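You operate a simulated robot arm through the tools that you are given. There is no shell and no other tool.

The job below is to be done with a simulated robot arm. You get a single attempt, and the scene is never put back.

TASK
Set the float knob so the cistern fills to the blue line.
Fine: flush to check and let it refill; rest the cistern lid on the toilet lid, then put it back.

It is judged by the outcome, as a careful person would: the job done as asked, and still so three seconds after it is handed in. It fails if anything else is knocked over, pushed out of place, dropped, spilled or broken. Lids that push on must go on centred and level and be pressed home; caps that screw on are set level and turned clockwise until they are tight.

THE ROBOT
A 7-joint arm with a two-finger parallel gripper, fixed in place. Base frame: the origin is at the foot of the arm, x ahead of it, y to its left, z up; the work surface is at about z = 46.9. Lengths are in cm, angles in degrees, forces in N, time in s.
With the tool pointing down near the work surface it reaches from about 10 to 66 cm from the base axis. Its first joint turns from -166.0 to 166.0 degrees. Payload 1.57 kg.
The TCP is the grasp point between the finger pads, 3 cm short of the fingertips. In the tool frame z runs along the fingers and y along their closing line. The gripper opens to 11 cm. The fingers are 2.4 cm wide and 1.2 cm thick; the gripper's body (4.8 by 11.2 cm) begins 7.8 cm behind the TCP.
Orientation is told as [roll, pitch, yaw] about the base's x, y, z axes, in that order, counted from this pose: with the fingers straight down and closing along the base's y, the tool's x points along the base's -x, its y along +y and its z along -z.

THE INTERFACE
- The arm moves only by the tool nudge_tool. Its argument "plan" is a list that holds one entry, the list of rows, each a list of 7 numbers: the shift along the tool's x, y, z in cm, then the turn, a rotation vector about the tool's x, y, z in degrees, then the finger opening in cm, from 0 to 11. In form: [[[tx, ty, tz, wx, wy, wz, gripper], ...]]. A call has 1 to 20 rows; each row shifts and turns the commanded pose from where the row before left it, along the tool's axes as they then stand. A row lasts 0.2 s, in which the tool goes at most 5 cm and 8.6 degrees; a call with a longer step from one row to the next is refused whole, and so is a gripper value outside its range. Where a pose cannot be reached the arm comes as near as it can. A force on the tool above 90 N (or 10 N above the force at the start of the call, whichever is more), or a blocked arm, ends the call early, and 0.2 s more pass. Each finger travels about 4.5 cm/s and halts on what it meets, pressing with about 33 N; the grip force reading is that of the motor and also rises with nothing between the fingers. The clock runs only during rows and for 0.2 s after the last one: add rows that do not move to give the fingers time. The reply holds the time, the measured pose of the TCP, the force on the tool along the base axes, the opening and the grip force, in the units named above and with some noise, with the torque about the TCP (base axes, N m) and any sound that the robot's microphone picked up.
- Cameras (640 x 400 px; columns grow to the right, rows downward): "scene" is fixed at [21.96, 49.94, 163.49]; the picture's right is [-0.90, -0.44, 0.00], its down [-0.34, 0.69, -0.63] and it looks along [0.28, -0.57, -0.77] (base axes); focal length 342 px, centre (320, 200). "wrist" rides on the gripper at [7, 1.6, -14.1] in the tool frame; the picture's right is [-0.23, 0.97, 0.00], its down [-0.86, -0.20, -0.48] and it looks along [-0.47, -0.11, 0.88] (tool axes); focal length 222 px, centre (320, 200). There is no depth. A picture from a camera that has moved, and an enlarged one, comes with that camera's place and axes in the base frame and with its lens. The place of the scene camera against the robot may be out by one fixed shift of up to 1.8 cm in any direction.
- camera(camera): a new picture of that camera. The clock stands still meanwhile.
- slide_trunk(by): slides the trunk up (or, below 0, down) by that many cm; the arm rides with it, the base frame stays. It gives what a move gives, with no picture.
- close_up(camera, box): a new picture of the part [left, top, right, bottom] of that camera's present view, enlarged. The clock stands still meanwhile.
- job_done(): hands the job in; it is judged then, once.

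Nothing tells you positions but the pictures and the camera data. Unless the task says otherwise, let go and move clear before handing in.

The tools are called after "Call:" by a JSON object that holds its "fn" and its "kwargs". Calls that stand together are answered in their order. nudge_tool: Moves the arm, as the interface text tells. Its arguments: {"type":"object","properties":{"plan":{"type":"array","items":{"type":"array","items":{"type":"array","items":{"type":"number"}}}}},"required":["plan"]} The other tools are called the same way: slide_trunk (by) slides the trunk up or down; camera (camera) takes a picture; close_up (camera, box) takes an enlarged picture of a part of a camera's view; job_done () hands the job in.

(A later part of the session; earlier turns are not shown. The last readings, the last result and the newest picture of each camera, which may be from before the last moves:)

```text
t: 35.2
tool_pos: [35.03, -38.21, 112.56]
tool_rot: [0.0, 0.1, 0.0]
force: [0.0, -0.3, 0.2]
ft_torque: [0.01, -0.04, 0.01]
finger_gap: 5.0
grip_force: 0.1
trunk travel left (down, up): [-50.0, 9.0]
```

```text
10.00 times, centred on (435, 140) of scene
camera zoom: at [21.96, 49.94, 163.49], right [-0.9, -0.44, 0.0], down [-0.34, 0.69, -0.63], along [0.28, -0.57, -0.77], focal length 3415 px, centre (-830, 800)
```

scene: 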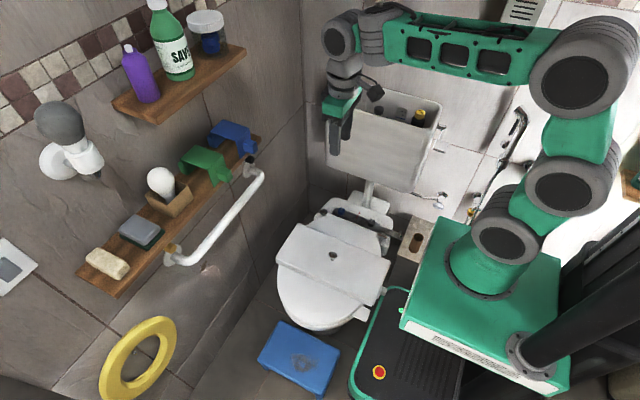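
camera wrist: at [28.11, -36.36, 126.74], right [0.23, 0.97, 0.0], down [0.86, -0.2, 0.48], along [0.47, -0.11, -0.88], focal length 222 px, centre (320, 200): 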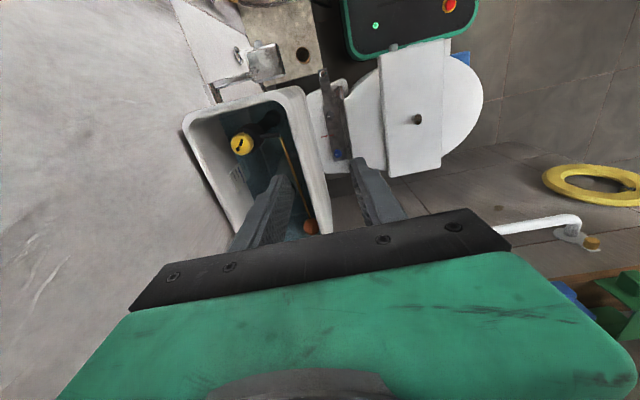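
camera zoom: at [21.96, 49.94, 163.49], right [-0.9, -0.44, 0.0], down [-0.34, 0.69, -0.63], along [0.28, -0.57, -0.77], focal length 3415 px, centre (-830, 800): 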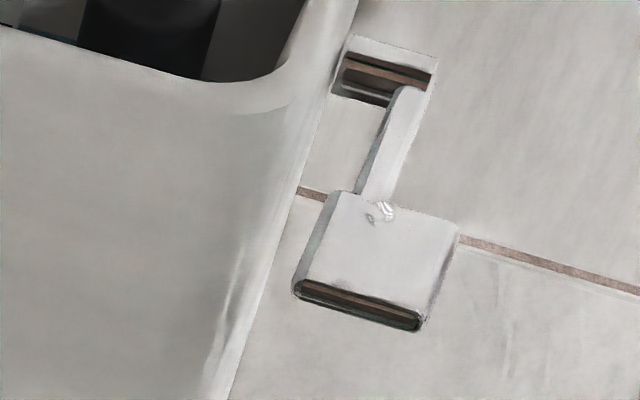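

Water currently sits about one division (~1.5 cm) below the blue line, so the level must rise. The yellow knob is near (34, −50.1, ~92.7); I'll move above it for a closer fix.

Call:
{"fn": "nudge_tool", "kwargs": {"plan": [[[0.3, -3, 1.5, 0, 0, 0, 6], [0.4, -4, 2, 0, 0, 0, 6], [0.3, -3, 2, 0, 0, 0, 6], [0, -1.9, 1, 0, 0, 0, 6], [0, 0, 0, 0, 0, 0, 6], [0, 0, 0, 0, 0, 0, 6]]]}}

Call:
{"fn": "camera", "kwargs": {"camera": "wrist"}}

Call:
{"fn": "close_up", "kwargs": {"camera": "scene", "box": [360, 60, 460, 140]}}

```text
t: 36.6
tool_pos: [34.13, -49.91, 106.08]
tool_rot: [-0.1, 0.0, 0.1]
force: [0.8, 0.0, -0.1]
ft_torque: [-0.03, 0.03, -0.05]
finger_gap: 6.02
grip_force: 0.0
trunk travel left (down, up): [-50.0, 9.0]
```

```text
taken
camera wrist: at [27.06, -48.19, 120.21], right [0.23, 0.97, 0.0], down [0.86, -0.2, 0.48], along [0.47, -0.11, -0.88], focal length 222 px, centre (320, 200)
```

wrist: 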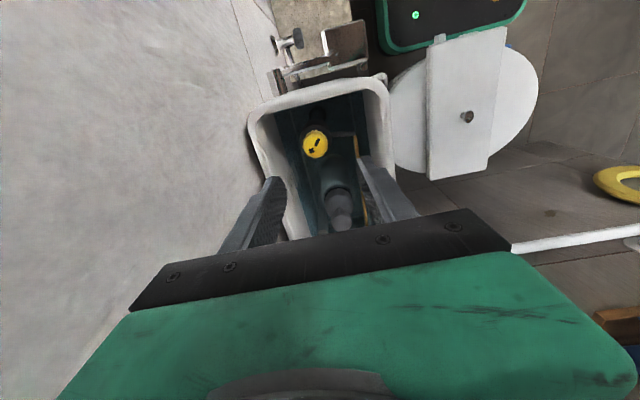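

```text
5.00 times, centred on (410, 100) of scene
camera zoom: at [21.96, 49.94, 163.49], right [-0.9, -0.44, 0.0], down [-0.34, 0.69, -0.63], along [0.28, -0.57, -0.77], focal length 1707 px, centre (-130, 700)
```

zoom: 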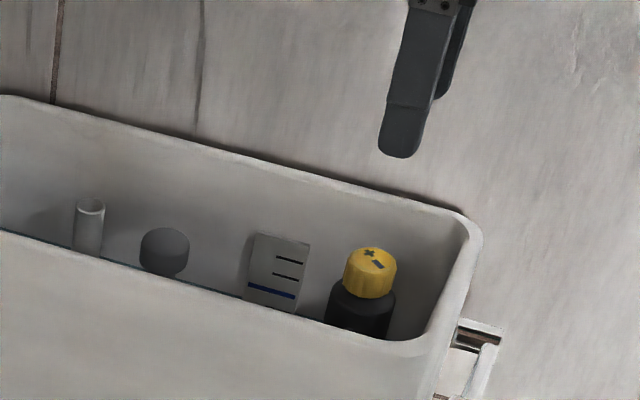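

Call:
{"fn": "close_up", "kwargs": {"camera": "wrist", "box": [240, 60, 400, 220]}}

Call:
{"fn": "close_up", "kwargs": {"camera": "wrist", "box": [290, 120, 340, 170]}}

Call:
{"fn": "close_up", "kwargs": {"camera": "wrist", "box": [260, 10, 390, 120]}}

```text
2.50 times, centred on (320, 140) of wrist
camera zoom: at [27.06, -48.19, 120.21], right [0.23, 0.97, 0.0], down [0.86, -0.2, 0.48], along [0.47, -0.11, -0.88], focal length 555 px, centre (320, 350)
```

zoom: 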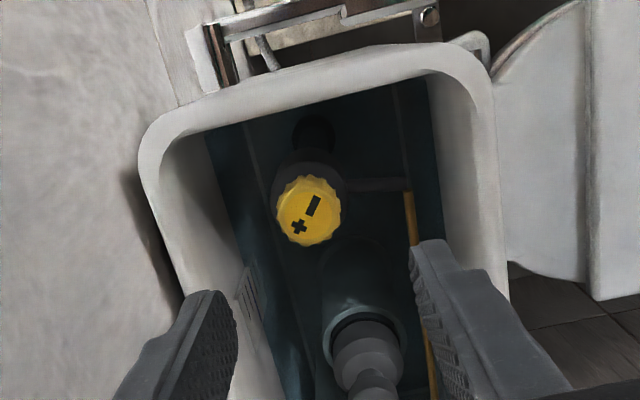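

```text
8.00 times, centred on (315, 145) of wrist
camera zoom: at [27.06, -48.19, 120.21], right [0.23, 0.97, 0.0], down [0.86, -0.2, 0.48], along [0.47, -0.11, -0.88], focal length 1777 px, centre (360, 640)
```

zoom: 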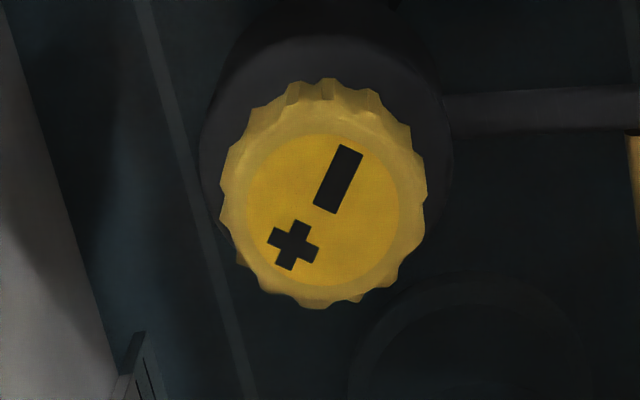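

```text
3.64 times, centred on (325, 65) of wrist
camera zoom: at [27.06, -48.19, 120.21], right [0.23, 0.97, 0.0], down [0.86, -0.2, 0.48], along [0.47, -0.11, -0.88], focal length 808 px, centre (302, 691)
```

zoom: 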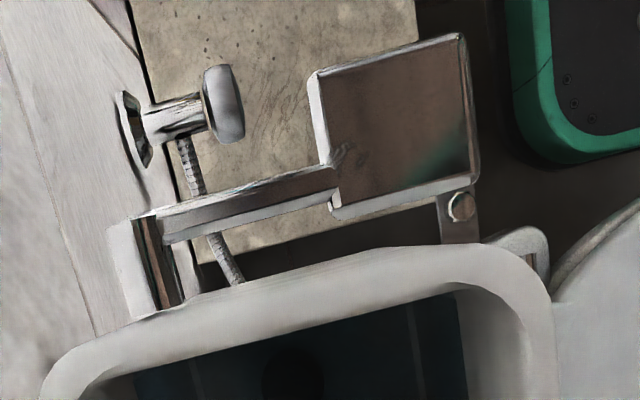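

Call:
{"fn": "nudge_tool", "kwargs": {"plan": [[[0, -0.5, 3, 0, 0, 0, 5], [0, 0, 3, 0, 0, 0, 5], [0, 0, 3, 0, 0, 0, 5], [0, 0, 1.5, 0, 0, 0, 5], [0, 0, 0, 0, 0, 0, 5]]]}}

Call:
{"fn": "camera", "kwargs": {"camera": "wrist"}}

Call:
{"fn": "close_up", "kwargs": {"camera": "scene", "box": [390, 80, 440, 130]}}

```text
t: 37.8
tool_pos: [34.04, -50.3, 95.7]
tool_rot: [0.0, 0.0, -0.1]
force: [-0.3, 0.6, -0.5]
ft_torque: [0.0, 0.0, 0.01]
finger_gap: 5.01
grip_force: 0.1
trunk travel left (down, up): [-50.0, 9.0]
```

```text
taken
camera wrist: at [27.04, -48.71, 109.73], right [0.23, 0.97, 0.0], down [0.86, -0.2, 0.48], along [0.47, -0.11, -0.88], focal length 222 px, centre (320, 200)
```

wrist: 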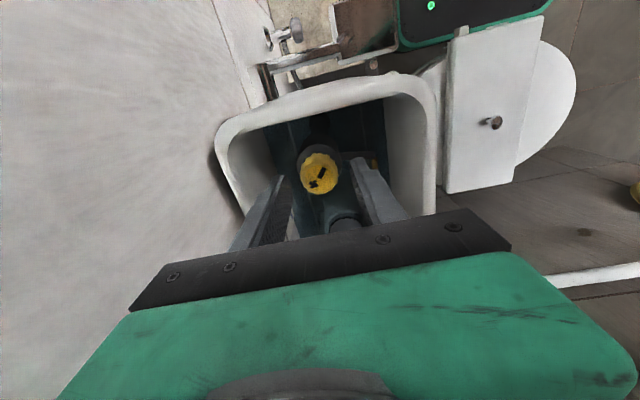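

```text
8.00 times, centred on (415, 105) of scene
camera zoom: at [21.96, 49.94, 163.49], right [-0.9, -0.44, 0.0], down [-0.34, 0.69, -0.63], along [0.28, -0.57, -0.77], focal length 2732 px, centre (-440, 960)
```

zoom: 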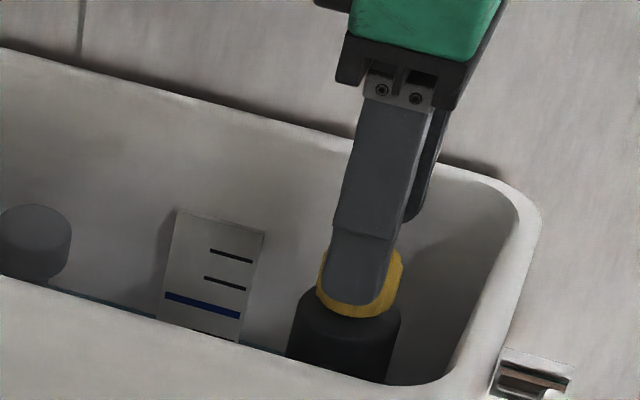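

Call:
{"fn": "close_up", "kwargs": {"camera": "wrist", "box": [260, 120, 400, 220]}}

Call:
{"fn": "close_up", "kwargs": {"camera": "scene", "box": [405, 100, 435, 130]}}

```text
4.00 times, centred on (330, 170) of wrist
camera zoom: at [27.04, -48.71, 109.73], right [0.23, 0.97, 0.0], down [0.86, -0.2, 0.48], along [0.47, -0.11, -0.88], focal length 888 px, centre (280, 320)
```

zoom: 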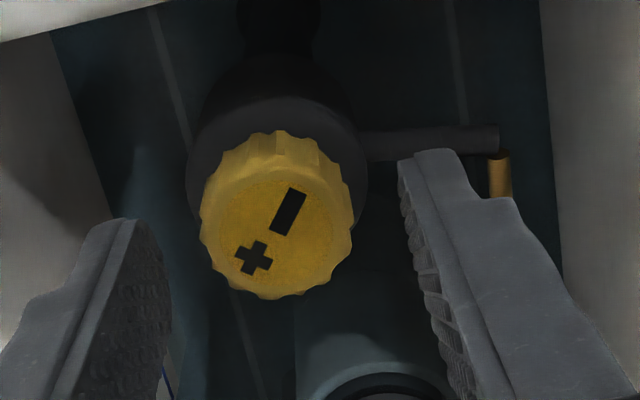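

```text
13.33 times, centred on (420, 115) of scene
camera zoom: at [21.96, 49.94, 163.49], right [-0.9, -0.44, 0.0], down [-0.34, 0.69, -0.63], along [0.28, -0.57, -0.77], focal length 4553 px, centre (-1013, 1333)
```

zoom: 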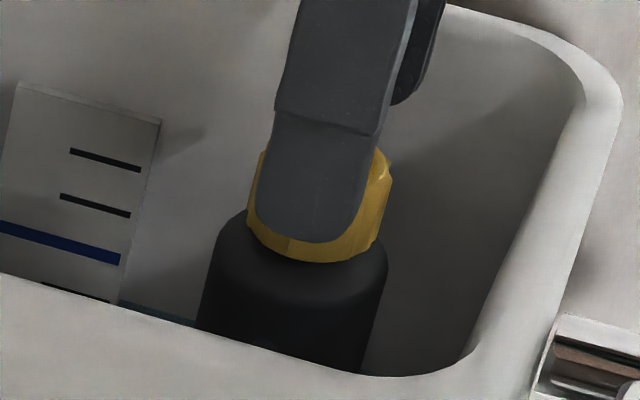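

The knob top is at z ≈ 92.4, centre (34.2, −50.5), about 2 cm tall above a wider black body. I'll lower the fingertips to just above that shoulder, grip, and try a clockwise turn while watching the water.

Call:
{"fn": "nudge_tool", "kwargs": {"plan": [[[-0.1, -0.2, 0.7, 0, 0, 0, 5], [0, 0, 0.7, 0, 0, 0, 5], [0, 0, 0.5, 0, 0, 0, 5], [0, 0, 0, 0, 0, 0, 5]]]}}

Call:
{"fn": "close_up", "kwargs": {"camera": "wrist", "box": [240, 120, 400, 220]}}

Call:
{"fn": "close_up", "kwargs": {"camera": "scene", "box": [405, 100, 435, 130]}}

```text
t: 38.8
tool_pos: [34.1, -50.59, 93.64]
tool_rot: [0.0, 0.0, -0.1]
force: [0.5, -0.6, 0.4]
ft_torque: [-0.01, 0.04, -0.01]
finger_gap: 5.02
grip_force: 0.0
trunk travel left (down, up): [-50.0, 9.0]
```

```text
4.00 times, centred on (320, 170) of wrist
camera zoom: at [27.09, -48.91, 107.84], right [0.23, 0.97, 0.0], down [0.86, -0.2, 0.48], along [0.47, -0.11, -0.88], focal length 888 px, centre (320, 320)
```

zoom: 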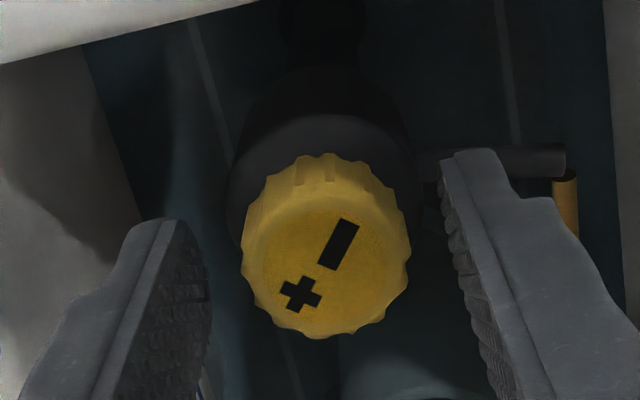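

```text
13.33 times, centred on (420, 115) of scene
camera zoom: at [21.96, 49.94, 163.49], right [-0.9, -0.44, 0.0], down [-0.34, 0.69, -0.63], along [0.28, -0.57, -0.77], focal length 4553 px, centre (-1013, 1333)
```

zoom: 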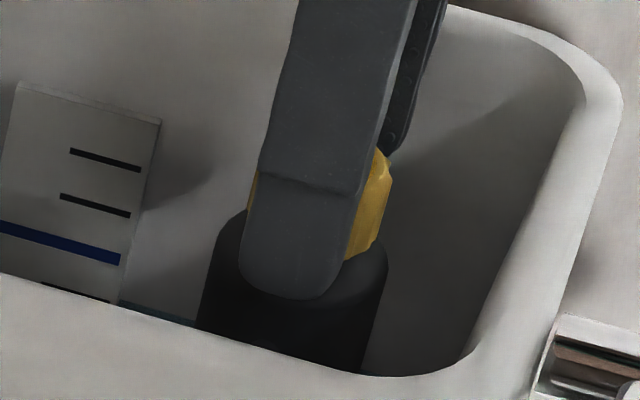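

Call:
{"fn": "nudge_tool", "kwargs": {"plan": [[[-0.12, 0.05, 0, 0, 0, 0, 4], [0, 0, 0, 0, 0, 0, 2], [0, 0, 0, 0, 0, 0, 2], [0, 0, 0, 0, 0, 0, 2]]]}}

Call:
{"fn": "close_up", "kwargs": {"camera": "wrist", "box": [240, 120, 400, 220]}}

Call:
{"fn": "close_up", "kwargs": {"camera": "scene", "box": [390, 100, 430, 130]}}

```text
t: 39.8
tool_pos: [34.25, -50.5, 93.71]
tool_rot: [0.0, 0.0, 0.1]
force: [-0.8, 3.5, -0.2]
ft_torque: [0.09, 0.08, 0.01]
finger_gap: 3.16
grip_force: 35.9
trunk travel left (down, up): [-50.0, 9.0]
```

```text
4.00 times, centred on (320, 170) of wrist
camera zoom: at [27.24, -48.84, 107.86], right [0.23, 0.97, 0.0], down [0.86, -0.2, 0.48], along [0.47, -0.11, -0.88], focal length 888 px, centre (320, 320)
```

zoom: 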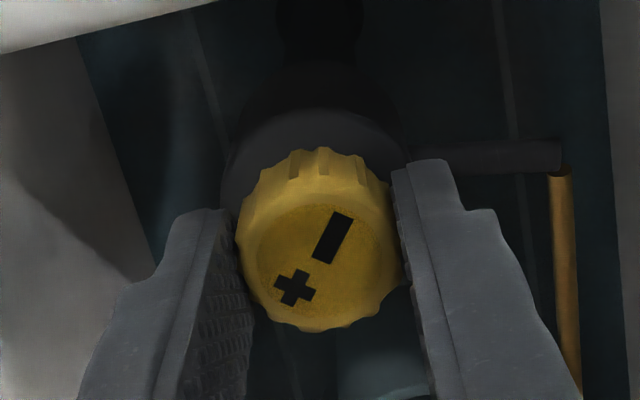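

```text
13.33 times, centred on (410, 115) of scene
camera zoom: at [21.96, 49.94, 163.49], right [-0.9, -0.44, 0.0], down [-0.34, 0.69, -0.63], along [0.28, -0.57, -0.77], focal length 4553 px, centre (-880, 1333)
```

zoom: 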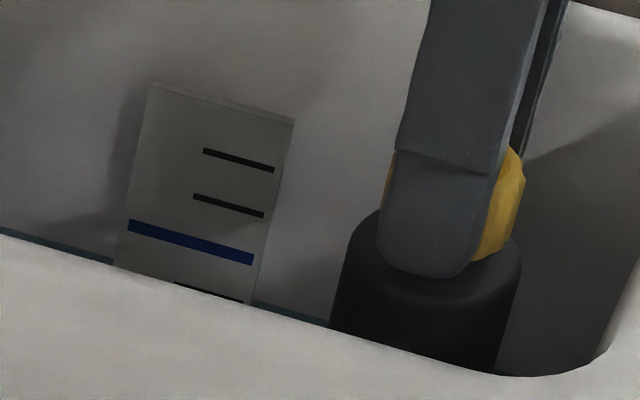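

Call:
{"fn": "nudge_tool", "kwargs": {"plan": [[[0, 0, 0, 0, 0, 5, 2], [0, 0, 0, 0, 0, 8, 2], [0, 0, 0, 0, 0, 8, 2], [0, 0, 0, 0, 0, 8, 2], [0, 0, 0, 0, 0, 8, 2], [0, 0, 0, 0, 0, 8, 2], [0, 0, 0, 0, 0, 0, 2]]]}}

Call:
{"fn": "close_up", "kwargs": {"camera": "wrist", "box": [240, 100, 400, 220]}}

Call:
{"fn": "close_up", "kwargs": {"camera": "scene", "box": [390, 100, 430, 130]}}

```text
t: 41.4
tool_pos: [34.26, -50.59, 93.71]
tool_rot: [-0.1, 0.0, -45.1]
force: [-3.5, 3.9, -0.7]
ft_torque: [0.1, 0.09, -0.01]
finger_gap: 3.15
grip_force: 40.3
trunk travel left (down, up): [-50.0, 9.0]
```

```text
3.33 times, centred on (320, 160) of wrist
camera zoom: at [30.43, -44.4, 107.86], right [0.85, 0.53, 0.0], down [0.46, -0.75, 0.48], along [0.25, -0.41, -0.88], focal length 740 px, centre (320, 333)
```

zoom: 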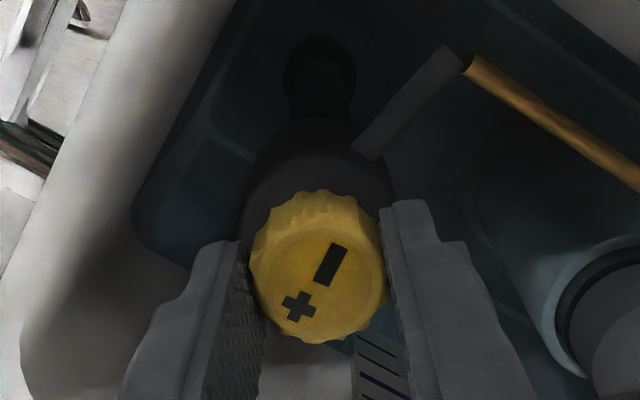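

```text
13.33 times, centred on (410, 115) of scene
camera zoom: at [21.96, 49.94, 163.49], right [-0.9, -0.44, 0.0], down [-0.34, 0.69, -0.63], along [0.28, -0.57, -0.77], focal length 4553 px, centre (-880, 1333)
```

zoom: 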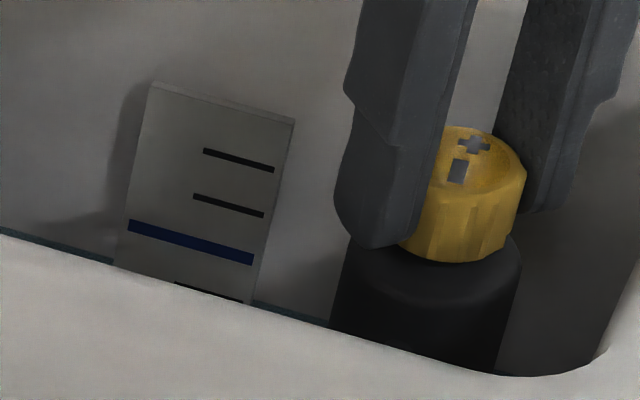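

The knob turned 45° clockwise with the gripper. I'll wait some seconds to see whether the water rises.

Call:
{"fn": "nudge_tool", "kwargs": {"plan": [[[0, 0, 0, 0, 0, 0, 2], [0, 0, 0, 0, 0, 0, 2], [0, 0, 0, 0, 0, 0, 2], [0, 0, 0, 0, 0, 0, 2], [0, 0, 0, 0, 0, 0, 2], [0, 0, 0, 0, 0, 0, 2], [0, 0, 0, 0, 0, 0, 2], [0, 0, 0, 0, 0, 0, 2], [0, 0, 0, 0, 0, 0, 2], [0, 0, 0, 0, 0, 0, 2], [0, 0, 0, 0, 0, 0, 2], [0, 0, 0, 0, 0, 0, 2], [0, 0, 0, 0, 0, 0, 2], [0, 0, 0, 0, 0, 0, 2], [0, 0, 0, 0, 0, 0, 2]]]}}

Call:
{"fn": "close_up", "kwargs": {"camera": "scene", "box": [390, 100, 430, 130]}}

Call:
{"fn": "close_up", "kwargs": {"camera": "wrist", "box": [240, 100, 400, 220]}}

```text
t: 44.6
tool_pos: [34.15, -50.61, 93.65]
tool_rot: [0.0, 0.0, -45.0]
force: [-5.5, 4.7, -2.5]
ft_torque: [0.06, 0.11, -0.03]
finger_gap: 3.15
grip_force: 39.9
trunk travel left (down, up): [-50.0, 9.0]
```

```text
13.33 times, centred on (410, 115) of scene
camera zoom: at [21.96, 49.94, 163.49], right [-0.9, -0.44, 0.0], down [-0.34, 0.69, -0.63], along [0.28, -0.57, -0.77], focal length 4553 px, centre (-880, 1333)
```

zoom: 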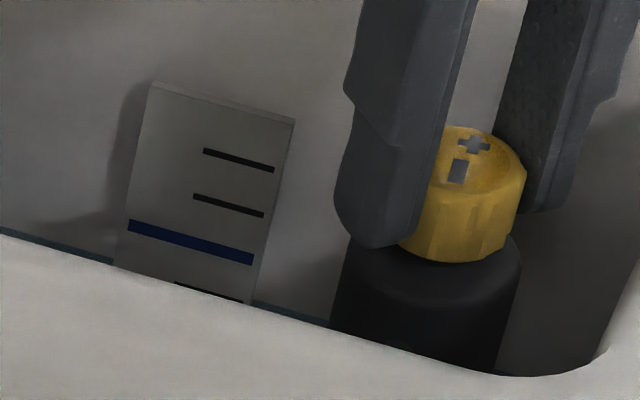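

```text
3.33 times, centred on (320, 160) of wrist
camera zoom: at [30.42, -44.41, 107.86], right [0.85, 0.53, 0.0], down [0.46, -0.75, 0.48], along [0.25, -0.41, -0.88], focal length 740 px, centre (320, 333)
```

zoom: 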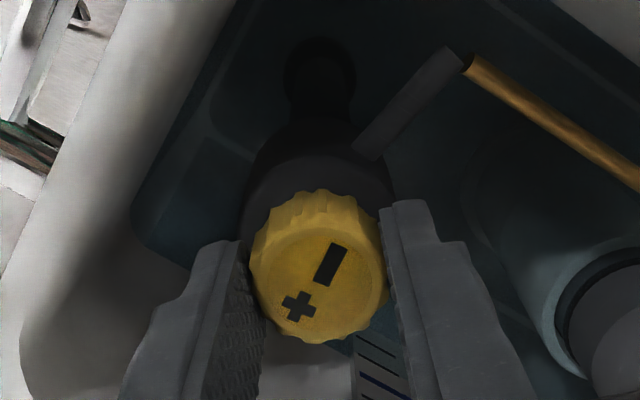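

The water did not move, so clockwise seems to lower the setting. I'll release, turn the gripper further round, regrip, and turn counter‑clockwise while watching the level.

Call:
{"fn": "nudge_tool", "kwargs": {"plan": [[[0, 0, 0, 0, 0, 0, 4.8], [0, 0, 0, 0, 0, 0, 4.8], [0, 0, 0, 0, 0, 8, 4.8], [0, 0, 0, 0, 0, 8, 4.8], [0, 0, 0, 0, 0, 8, 4.8], [0, 0, 0, 0, 0, 8, 4.8], [0, 0, 0, 0, 0, 8, 4.8], [0, 0, 0, 0, 0, 8, 4.8], [0, 0, 0, 0, 0, 8, 4.8], [0, 0, 0, 0, 0, 0, 4.8]]]}}

Call:
{"fn": "close_up", "kwargs": {"camera": "wrist", "box": [200, 60, 440, 220]}}

Call:
{"fn": "close_up", "kwargs": {"camera": "scene", "box": [340, 20, 460, 140]}}

```text
t: 46.8
tool_pos: [34.26, -50.42, 93.66]
tool_rot: [0.1, 0.0, -101.1]
force: [0.2, -0.2, -0.1]
ft_torque: [0.0, 0.02, 0.0]
finger_gap: 4.79
grip_force: 0.1
trunk travel left (down, up): [-50.0, 9.0]
```

```text
2.50 times, centred on (320, 140) of wrist
camera zoom: at [37.15, -43.96, 107.85], right [0.91, -0.41, 0.0], down [-0.36, -0.8, 0.48], along [-0.2, -0.44, -0.88], focal length 555 px, centre (320, 350)
```

zoom: 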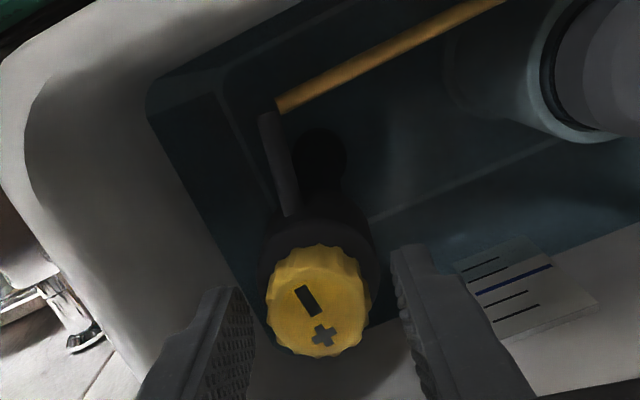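

```text
3.33 times, centred on (400, 80) of scene
camera zoom: at [21.96, 49.94, 163.49], right [-0.9, -0.44, 0.0], down [-0.34, 0.69, -0.63], along [0.28, -0.57, -0.77], focal length 1138 px, centre (53, 600)
```

zoom: 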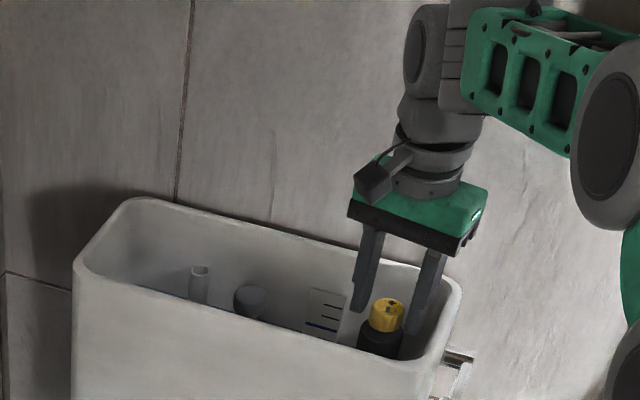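

Call:
{"fn": "close_up", "kwargs": {"camera": "wrist", "box": [370, 140, 450, 200]}}

```text
6.67 times, centred on (410, 170) of wrist
camera zoom: at [37.15, -43.96, 107.85], right [0.91, -0.41, 0.0], down [-0.36, -0.8, 0.48], along [-0.2, -0.44, -0.88], focal length 1481 px, centre (-280, 400)
```

zoom: 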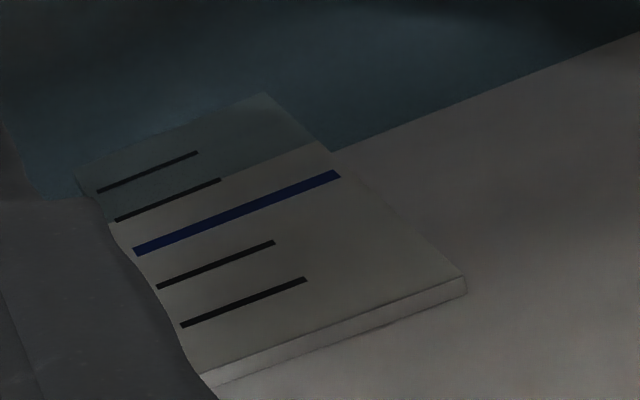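

The waterline is exactly at the 4th mark, one division below the blue line. Now I'll grip and turn back 45° counter‑clockwise to the original setting, then a bit more and watch.

Call:
{"fn": "nudge_tool", "kwargs": {"plan": [[[0, 0, 0, 0, 0, 0, 3], [0, 0, 0, 0, 0, 0, 2], [0, 0, 0, 0, 0, 0, 2], [0, 0, 0, 0, 0, -5, 2], [0, 0, 0, 0, 0, -8, 2], [0, 0, 0, 0, 0, -8, 2], [0, 0, 0, 0, 0, -8, 2], [0, 0, 0, 0, 0, -8, 2], [0, 0, 0, 0, 0, -8, 2], [0, 0, 0, 0, 0, -5, 2], [0, 0, 0, 0, 0, 0, 2], [0, 0, 0, 0, 0, 0, 2], [0, 0, 0, 0, 0, 0, 2], [0, 0, 0, 0, 0, 0, 2], [0, 0, 0, 0, 0, 0, 2], [0, 0, 0, 0, 0, 0, 2]]]}}

Call:
{"fn": "close_up", "kwargs": {"camera": "scene", "box": [390, 100, 430, 130]}}

Call:
{"fn": "close_up", "kwargs": {"camera": "wrist", "box": [200, 60, 440, 220]}}

```text
t: 50.2
tool_pos: [34.08, -50.39, 93.64]
tool_rot: [0.0, 0.0, -50.9]
force: [-5.1, 3.1, -3.2]
ft_torque: [-0.08, 0.44, -0.01]
finger_gap: 3.12
grip_force: 40.0
trunk travel left (down, up): [-50.0, 9.0]
```

```text
13.33 times, centred on (410, 115) of scene
camera zoom: at [21.96, 49.94, 163.49], right [-0.9, -0.44, 0.0], down [-0.34, 0.69, -0.63], along [0.28, -0.57, -0.77], focal length 4553 px, centre (-880, 1333)
```

zoom: 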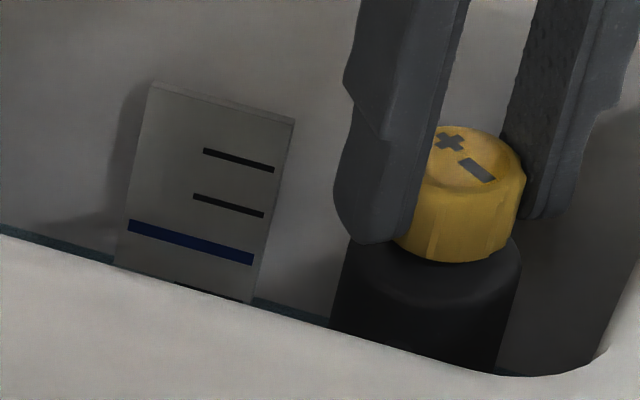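

```text
2.50 times, centred on (320, 140) of wrist
camera zoom: at [31.05, -44.04, 107.85], right [0.9, 0.44, 0.0], down [0.38, -0.79, 0.48], along [0.21, -0.43, -0.88], focal length 555 px, centre (320, 350)
```

zoom: 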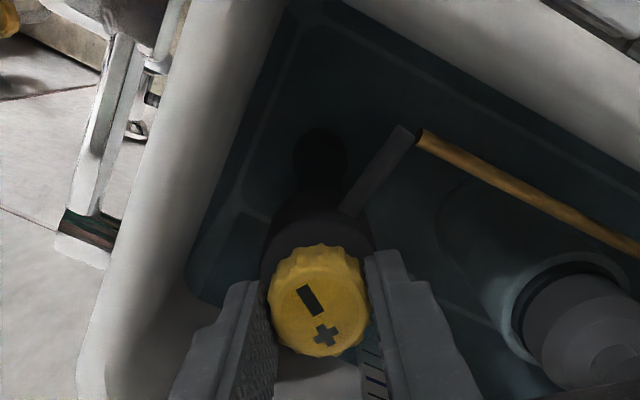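

Call:
{"fn": "nudge_tool", "kwargs": {"plan": [[[0, 0, 0, 0, 0, -8, 2], [0, 0, 0, 0, 0, -8, 2], [0, 0, 0, 0, 0, -5, 2], [0, 0, 0, 0, 0, 0, 2], [0, 0, 0, 0, 0, 0, 2], [0, 0, 0, 0, 0, 0, 2], [0, 0, 0, 0, 0, 0, 2], [0, 0, 0, 0, 0, 0, 2], [0, 0, 0, 0, 0, 0, 2], [0, 0, 0, 0, 0, 0, 2], [0, 0, 0, 0, 0, 0, 2], [0, 0, 0, 0, 0, 0, 2], [0, 0, 0, 0, 0, 0, 2], [0, 0, 0, 0, 0, 0, 2], [0, 0, 0, 0, 0, 0, 2]]]}}

Call:
{"fn": "close_up", "kwargs": {"camera": "scene", "box": [390, 100, 430, 130]}}

```text
t: 53.4
tool_pos: [34.33, -50.58, 93.75]
tool_rot: [0.0, -0.1, -30.0]
force: [-7.4, 6.2, -6.3]
ft_torque: [-0.21, 0.4, 0.01]
finger_gap: 3.14
grip_force: 40.2
trunk travel left (down, up): [-50.0, 9.0]
```

```text
13.33 times, centred on (410, 115) of scene
camera zoom: at [21.96, 49.94, 163.49], right [-0.9, -0.44, 0.0], down [-0.34, 0.69, -0.63], along [0.28, -0.57, -0.77], focal length 4553 px, centre (-880, 1333)
```

zoom: 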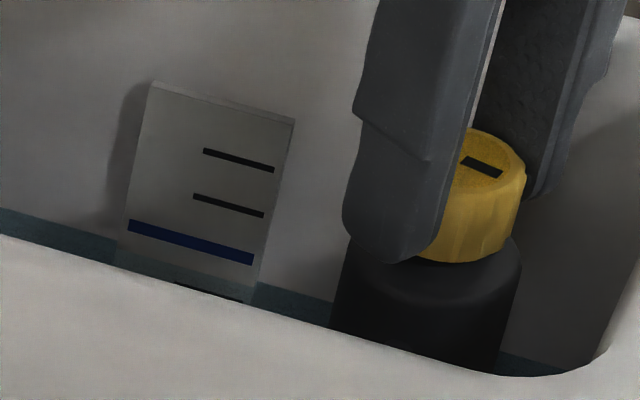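

Counter‑clockwise raises it: the water has climbed roughly half a division. I'll wait to see whether it has settled.

Call:
{"fn": "nudge_tool", "kwargs": {"plan": [[[0, 0, 0, 0, 0, 0, 2], [0, 0, 0, 0, 0, 0, 2], [0, 0, 0, 0, 0, 0, 2], [0, 0, 0, 0, 0, 0, 2], [0, 0, 0, 0, 0, 0, 2], [0, 0, 0, 0, 0, 0, 2], [0, 0, 0, 0, 0, 0, 2], [0, 0, 0, 0, 0, 0, 2], [0, 0, 0, 0, 0, 0, 2], [0, 0, 0, 0, 0, 0, 2], [0, 0, 0, 0, 0, 0, 2], [0, 0, 0, 0, 0, 0, 2], [0, 0, 0, 0, 0, 0, 2], [0, 0, 0, 0, 0, 0, 2], [0, 0, 0, 0, 0, 0, 2], [0, 0, 0, 0, 0, 0, 2], [0, 0, 0, 0, 0, 0, 2], [0, 0, 0, 0, 0, 0, 2]]]}}

Call:
{"fn": "close_up", "kwargs": {"camera": "scene", "box": [390, 100, 430, 130]}}

Call:
{"fn": "close_up", "kwargs": {"camera": "scene", "box": [390, 108, 410, 124]}}

```text
t: 57.2
tool_pos: [34.21, -50.57, 93.78]
tool_rot: [0.0, 0.1, -30.0]
force: [-7.2, 2.8, -5.6]
ft_torque: [0.37, -0.03, 0.02]
finger_gap: 3.14
grip_force: 40.1
trunk travel left (down, up): [-50.0, 9.0]
```

```text
13.33 times, centred on (410, 115) of scene
camera zoom: at [21.96, 49.94, 163.49], right [-0.9, -0.44, 0.0], down [-0.34, 0.69, -0.63], along [0.28, -0.57, -0.77], focal length 4553 px, centre (-880, 1333)
```

zoom: 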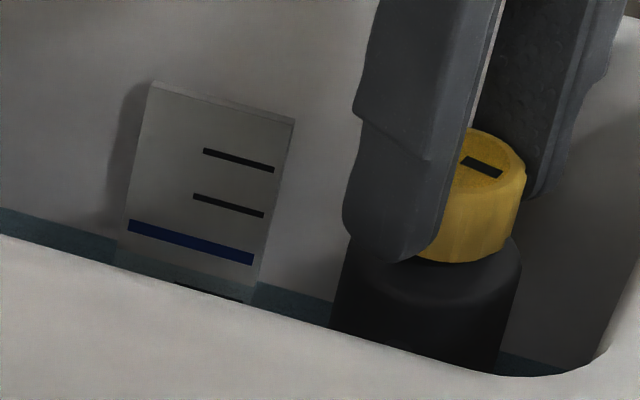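

```text
16.00 times, centred on (400, 116) of scene
camera zoom: at [21.96, 49.94, 163.49], right [-0.9, -0.44, 0.0], down [-0.34, 0.69, -0.63], along [0.28, -0.57, -0.77], focal length 5464 px, centre (-960, 1544)
```

zoom: 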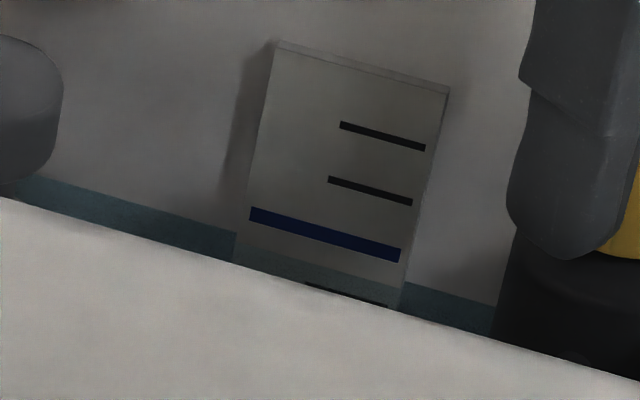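

Call:
{"fn": "nudge_tool", "kwargs": {"plan": [[[0, 0, 0, 0, 0, -8, 2], [0, 0, 0, 0, 0, -8, 2], [0, 0, 0, 0, 0, -8, 2], [0, 0, 0, 0, 0, -3, 2], [0, 0, 0, 0, 0, 0, 2], [0, 0, 0, 0, 0, 0, 2], [0, 0, 0, 0, 0, 0, 2], [0, 0, 0, 0, 0, 0, 2], [0, 0, 0, 0, 0, 0, 2], [0, 0, 0, 0, 0, 0, 2], [0, 0, 0, 0, 0, 0, 2], [0, 0, 0, 0, 0, 0, 2], [0, 0, 0, 0, 0, 0, 2], [0, 0, 0, 0, 0, 0, 2], [0, 0, 0, 0, 0, 0, 2], [0, 0, 0, 0, 0, 0, 2], [0, 0, 0, 0, 0, 0, 2], [0, 0, 0, 0, 0, 0, 2], [0, 0, 0, 0, 0, 0, 2], [0, 0, 0, 0, 0, 0, 2]]]}}

Call:
{"fn": "close_up", "kwargs": {"camera": "scene", "box": [390, 108, 410, 124]}}

```text
t: 61.4
tool_pos: [34.23, -50.48, 93.68]
tool_rot: [0.0, 0.0, -3.1]
force: [-4.1, 0.0, -2.7]
ft_torque: [0.38, 0.02, 0.01]
finger_gap: 3.15
grip_force: 39.8
trunk travel left (down, up): [-50.0, 9.0]
```

```text
16.00 times, centred on (400, 116) of scene
camera zoom: at [21.96, 49.94, 163.49], right [-0.9, -0.44, 0.0], down [-0.34, 0.69, -0.63], along [0.28, -0.57, -0.77], focal length 5464 px, centre (-960, 1544)
```

zoom: 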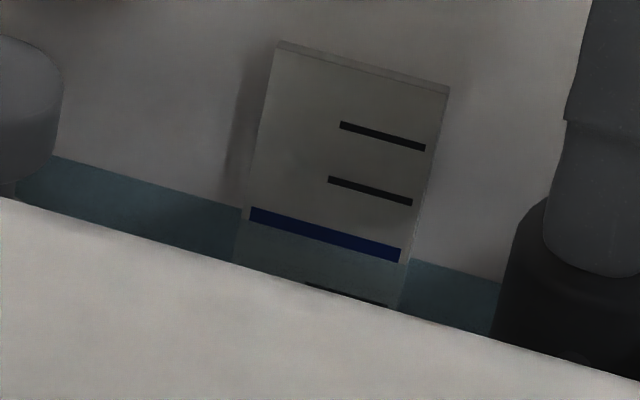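

Call:
{"fn": "close_up", "kwargs": {"camera": "scene", "box": [396, 112, 406, 118]}}

Call:
{"fn": "nudge_tool", "kwargs": {"plan": [[[0, 0, 0, 0, 0, 0, 2], [0, 0, 0, 0, 0, 0, 2], [0, 0, 0, 0, 0, 0, 2], [0, 0, 0, 0, 0, 0, 2], [0, 0, 0, 0, 0, 0, 2], [0, 0, 0, 0, 0, 0, 2], [0, 0, 0, 0, 0, 0, 2], [0, 0, 0, 0, 0, 0, 2], [0, 0, 0, 0, 0, 0, 2], [0, 0, 0, 0, 0, 0, 2]]]}}

Call:
{"fn": "close_up", "kwargs": {"camera": "scene", "box": [396, 112, 406, 118]}}

```text
16.00 times, centred on (401, 115) of scene
camera zoom: at [21.96, 49.94, 163.49], right [-0.9, -0.44, 0.0], down [-0.34, 0.69, -0.63], along [0.28, -0.57, -0.77], focal length 5464 px, centre (-976, 1560)
```

zoom: 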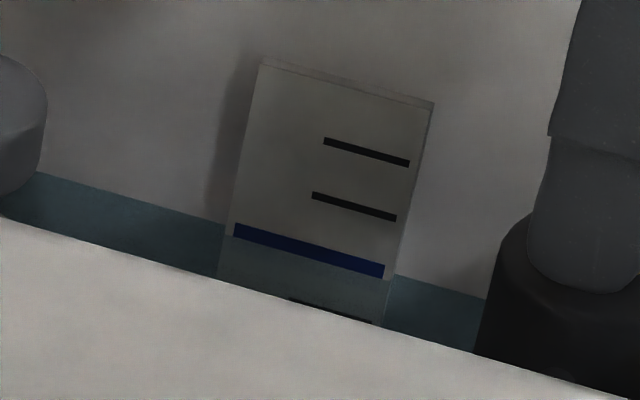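

```text
t: 63.6
tool_pos: [34.25, -50.47, 93.8]
tool_rot: [0.0, 0.0, -3.0]
force: [-3.0, -1.0, -2.5]
ft_torque: [0.32, 0.07, 0.03]
finger_gap: 3.16
grip_force: 40.4
trunk travel left (down, up): [-50.0, 9.0]
```

```text
16.00 times, centred on (401, 115) of scene
camera zoom: at [21.96, 49.94, 163.49], right [-0.9, -0.44, 0.0], down [-0.34, 0.69, -0.63], along [0.28, -0.57, -0.77], focal length 5464 px, centre (-976, 1560)
```

zoom: 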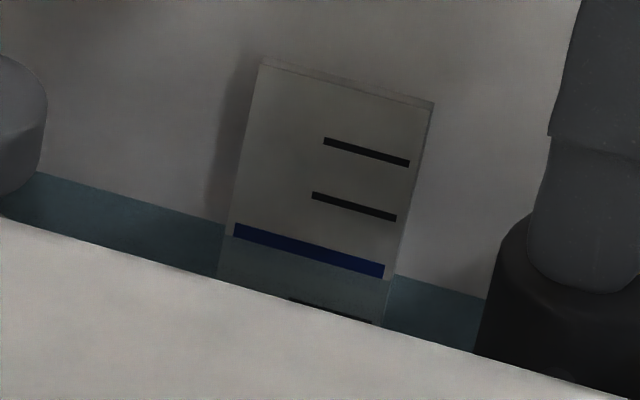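

Call:
{"fn": "nudge_tool", "kwargs": {"plan": [[[0, 0, 0, 0, 0, -4, 2], [0, 0, 0, 0, 0, -3.5, 2], [0, 0, 0, 0, 0, 0, 2], [0, 0, 0, 0, 0, 0, 2], [0, 0, 0, 0, 0, 0, 2], [0, 0, 0, 0, 0, 0, 2], [0, 0, 0, 0, 0, 0, 2], [0, 0, 0, 0, 0, 0, 2], [0, 0, 0, 0, 0, 0, 2], [0, 0, 0, 0, 0, 0, 2], [0, 0, 0, 0, 0, 0, 2], [0, 0, 0, 0, 0, 0, 2], [0, 0, 0, 0, 0, 0, 2], [0, 0, 0, 0, 0, 0, 2], [0, 0, 0, 0, 0, 0, 2], [0, 0, 0, 0, 0, 0, 2], [0, 0, 0, 0, 0, 0, 2], [0, 0, 0, 0, 0, 0, 2]]]}}

Call:
{"fn": "close_up", "kwargs": {"camera": "scene", "box": [396, 112, 406, 118]}}

```text
t: 67.4
tool_pos: [34.15, -50.51, 93.71]
tool_rot: [-0.1, 0.1, 4.4]
force: [-5.0, 1.3, 0.1]
ft_torque: [0.41, 0.12, 0.01]
finger_gap: 3.13
grip_force: 40.0
trunk travel left (down, up): [-50.0, 9.0]
```

```text
16.00 times, centred on (401, 115) of scene
camera zoom: at [21.96, 49.94, 163.49], right [-0.9, -0.44, 0.0], down [-0.34, 0.69, -0.63], along [0.28, -0.57, -0.77], focal length 5464 px, centre (-976, 1560)
```

zoom: 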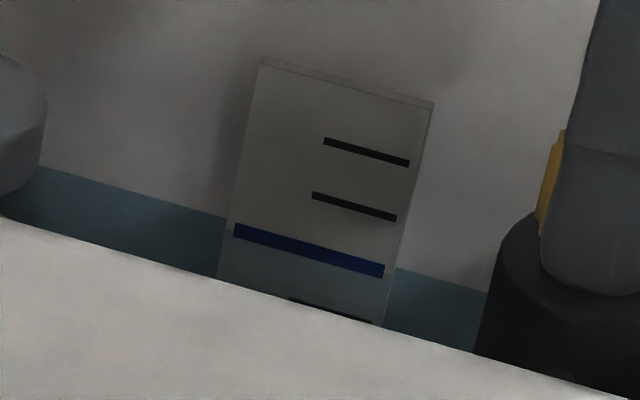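

The water appears to be on the blue line now. I'll release the knob and turn the gripper so the wrist camera can check the plate closely.

Call:
{"fn": "nudge_tool", "kwargs": {"plan": [[[0, 0, 0, 0, 0, 0, 4.8], [0, 0, 0, 0, 0, 0, 4.8], [0, 0, -1, 0, 0, 0, 4.8], [0, 0, -2, 0, 0, 0, 4.8], [0, 0, -1, 0, 0, 8, 4.8], [0, 0, 0, 0, 0, 8, 4.8], [0, 0, 0, 0, 0, 8, 4.8], [0, 0, 0, 0, 0, 8, 4.8], [0, 0, 0, 0, 0, 8, 4.8], [0, 0, 0, 0, 0, 8, 4.8], [0, 0, 0, 0, 0, 8, 4.8], [0, 0, 0, 0, 0, 8, 4.8], [0, 0, 0, 0, 0, 8, 4.8], [0, 0, 0, 0, 0, 8, 4.8], [0, 0, 0, 0, 0, 8, 4.8], [0, 0, 0, 0, 0, 8, 4.8], [0, 0, 0, 0, 0, 8, 4.8], [0, 0, 0, 0, 0, 0, 4.8]]]}}

Call:
{"fn": "camera", "kwargs": {"camera": "wrist"}}

Call:
{"fn": "close_up", "kwargs": {"camera": "scene", "box": [390, 105, 414, 126]}}

```text
t: 71.2
tool_pos: [34.24, -50.53, 97.66]
tool_rot: [0.0, 0.0, -99.6]
force: [0.2, -0.2, -0.1]
ft_torque: [0.01, -0.02, 0.0]
finger_gap: 4.8
grip_force: 0.2
trunk travel left (down, up): [-50.0, 9.0]
```

```text
taken
camera wrist: at [37.0, -43.87, 111.81], right [0.92, -0.39, 0.0], down [-0.34, -0.81, 0.48], along [-0.18, -0.44, -0.88], focal length 222 px, centre (320, 200)
```

wrist: 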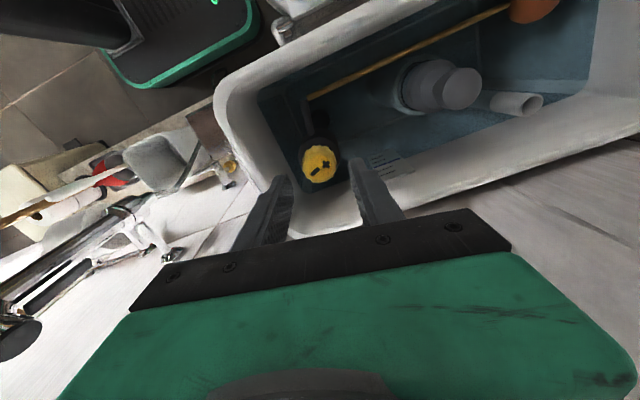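

```text
16.00 times, centred on (402, 116) of scene
camera zoom: at [21.96, 49.94, 163.49], right [-0.9, -0.44, 0.0], down [-0.34, 0.69, -0.63], along [0.28, -0.57, -0.77], focal length 5464 px, centre (-992, 1552)
```

zoom: 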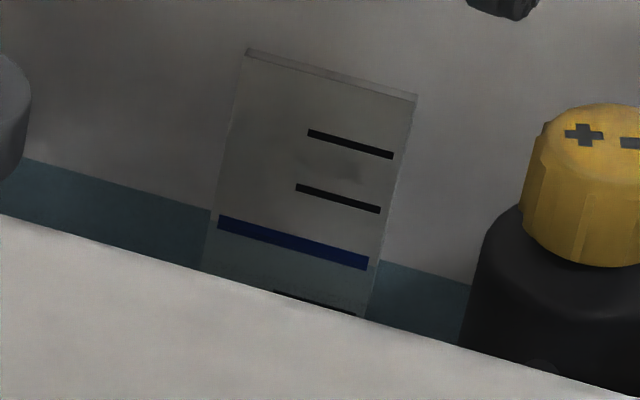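

Call:
{"fn": "close_up", "kwargs": {"camera": "wrist", "box": [364, 144, 404, 174]}}

Call:
{"fn": "close_up", "kwargs": {"camera": "wrist", "box": [130, 100, 280, 250]}}

```text
13.33 times, centred on (384, 159) of wrist
camera zoom: at [37.0, -43.87, 111.81], right [0.92, -0.39, 0.0], down [-0.34, -0.81, 0.48], along [-0.18, -0.44, -0.88], focal length 2962 px, centre (-533, 747)
```

zoom: 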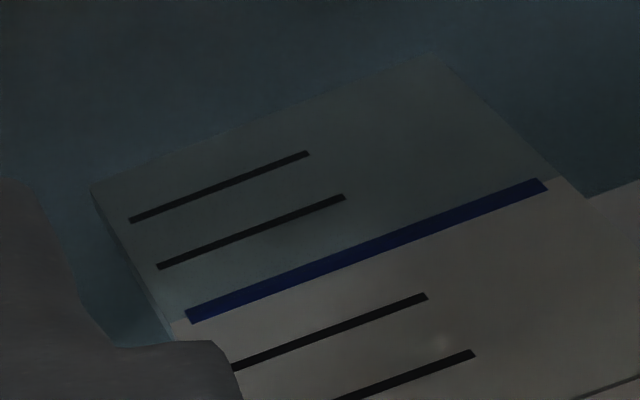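

```text
2.67 times, centred on (205, 175) of wrist
camera zoom: at [37.0, -43.87, 111.81], right [0.92, -0.39, 0.0], down [-0.34, -0.81, 0.48], along [-0.18, -0.44, -0.88], focal length 592 px, centre (627, 267)
```

zoom: 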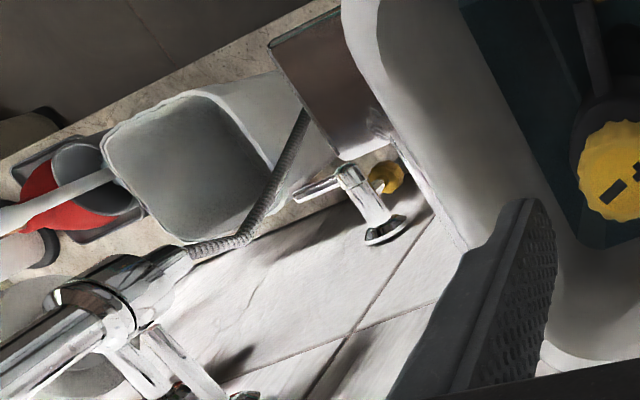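

The wrist view shows the waterline right at the centre of the blue line. Now I'll flush to verify: the flush lever's paddle lies beside the cistern at about x 22–26.5, y −46.7…−42, z ≈ 86.7. I'll go above it with the fingers closed.

Call:
{"fn": "nudge_tool", "kwargs": {"plan": [[[0, 0, -3, 0, 0, 0, 4.8], [0, 0, -3, 0, 0, 0, 2], [0, 0, 0, 0, 0, 0, 0], [0, 0, 0, 0, 0, 8, 0], [0, 0, 0, 0, 0, 0, 0]]]}}

```text
t: 72.4
tool_pos: [34.26, -50.51, 103.71]
tool_rot: [0.0, 0.1, -107.6]
force: [0.2, 0.7, -0.5]
ft_torque: [0.0, 0.0, -0.01]
finger_gap: 0.0
grip_force: 20.5
trunk travel left (down, up): [-50.0, 9.0]
```

Call:
{"fn": "nudge_tool", "kwargs": {"plan": [[[0, 0, 0, 0, 0, -8, 0], [0, 0, 0, 0, 0, -8, 0], [0, 0, 0, 0, 0, -1.6, 0], [2, -3.5, 0, 0, 0, 0, 0], [2, -3.5, 0, 0, 0, 0, 0], [2.2, -3.4, 0, 0, 0, 0, 0], [0, 0, 0, 0, 0, 0, 0], [0, 0, 0, 0, 0, 0, 0]]]}}

Call:
{"fn": "camera", "kwargs": {"camera": "wrist"}}

Call:
{"fn": "close_up", "kwargs": {"camera": "scene", "box": [380, 60, 500, 180]}}

```text
t: 74.2
tool_pos: [23.75, -44.37, 103.64]
tool_rot: [0.0, 0.1, -89.8]
force: [0.7, -0.7, 0.1]
ft_torque: [-0.02, 0.02, -0.01]
finger_gap: 0.0
grip_force: 20.6
trunk travel left (down, up): [-50.0, 9.0]
```

```text
taken
camera wrist: at [25.38, -37.33, 117.83], right [0.97, -0.23, 0.0], down [-0.2, -0.86, 0.48], along [-0.11, -0.47, -0.88], focal length 222 px, centre (320, 200)
```

wrist: 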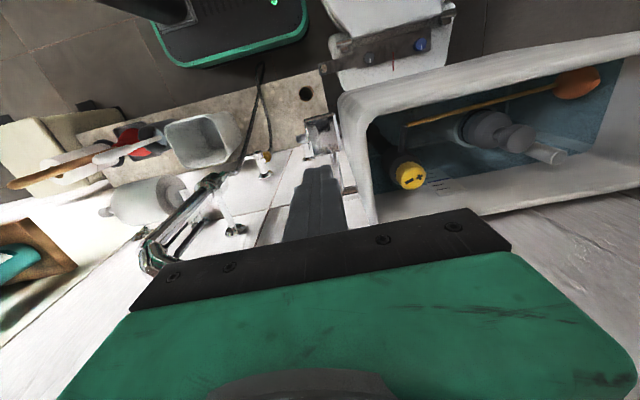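

```text
3.33 times, centred on (440, 120) of scene
camera zoom: at [21.96, 49.94, 163.49], right [-0.9, -0.44, 0.0], down [-0.34, 0.69, -0.63], along [0.28, -0.57, -0.77], focal length 1138 px, centre (-80, 467)
```

zoom: 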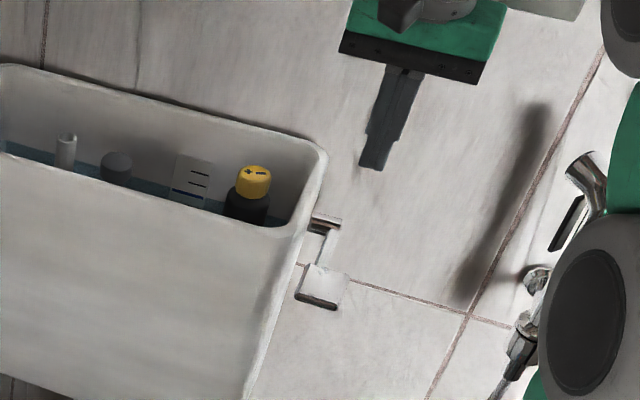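

Call:
{"fn": "close_up", "kwargs": {"camera": "wrist", "box": [260, 80, 400, 250]}}

Call:
{"fn": "close_up", "kwargs": {"camera": "scene", "box": [440, 110, 500, 165]}}

```text
2.35 times, centred on (330, 165) of wrist
camera zoom: at [25.38, -37.33, 117.83], right [0.97, -0.23, 0.0], down [-0.2, -0.86, 0.48], along [-0.11, -0.47, -0.88], focal length 523 px, centre (296, 282)
```

zoom: 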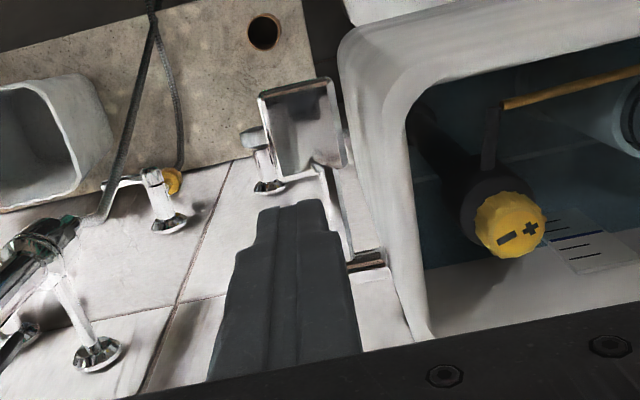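

```text
7.27 times, centred on (470, 138) of scene
camera zoom: at [21.96, 49.94, 163.49], right [-0.9, -0.44, 0.0], down [-0.34, 0.69, -0.63], along [0.28, -0.57, -0.77], focal length 2483 px, centre (-771, 654)
```

zoom: 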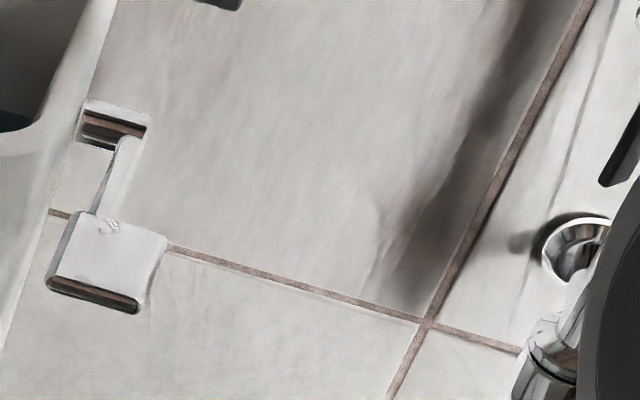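

Call:
{"fn": "nudge_tool", "kwargs": {"plan": [[[0, 0.2, 2, 0, 0, 0, 0], [0, 0, 3, 0, 0, 0, 0], [0, 0, 3, 0, 0, 0, 0], [0, 0, 2.5, 0, 0, 0, 0], [0, 0, 1.5, 0, 0, 0, 0], [0, 0, 0, 0, 0, 0, 0]]]}}

Call:
{"fn": "close_up", "kwargs": {"camera": "wrist", "box": [240, 60, 420, 240]}}

Call:
{"fn": "close_up", "kwargs": {"camera": "scene", "box": [420, 80, 500, 160]}}

```text
t: 75.6
tool_pos: [24.04, -44.34, 91.83]
tool_rot: [0.0, 0.1, -89.9]
force: [-0.4, -0.7, -0.6]
ft_torque: [0.01, -0.03, 0.0]
finger_gap: 0.0
grip_force: 21.5
trunk travel left (down, up): [-50.0, 9.0]
```

```text
2.22 times, centred on (330, 150) of wrist
camera zoom: at [25.62, -37.27, 105.87], right [0.97, -0.23, 0.0], down [-0.2, -0.86, 0.48], along [-0.11, -0.47, -0.88], focal length 494 px, centre (298, 311)
```

zoom: 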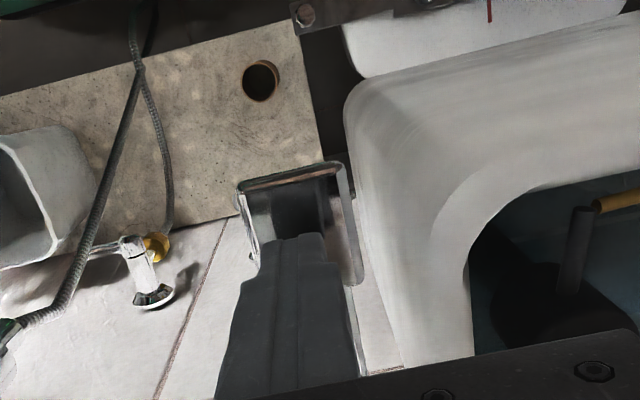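

```text
5.00 times, centred on (460, 120) of scene
camera zoom: at [21.96, 49.94, 163.49], right [-0.9, -0.44, 0.0], down [-0.34, 0.69, -0.63], along [0.28, -0.57, -0.77], focal length 1707 px, centre (-380, 600)
```

zoom: 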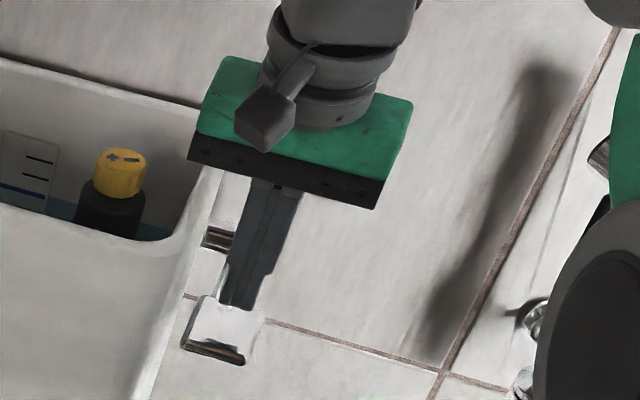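

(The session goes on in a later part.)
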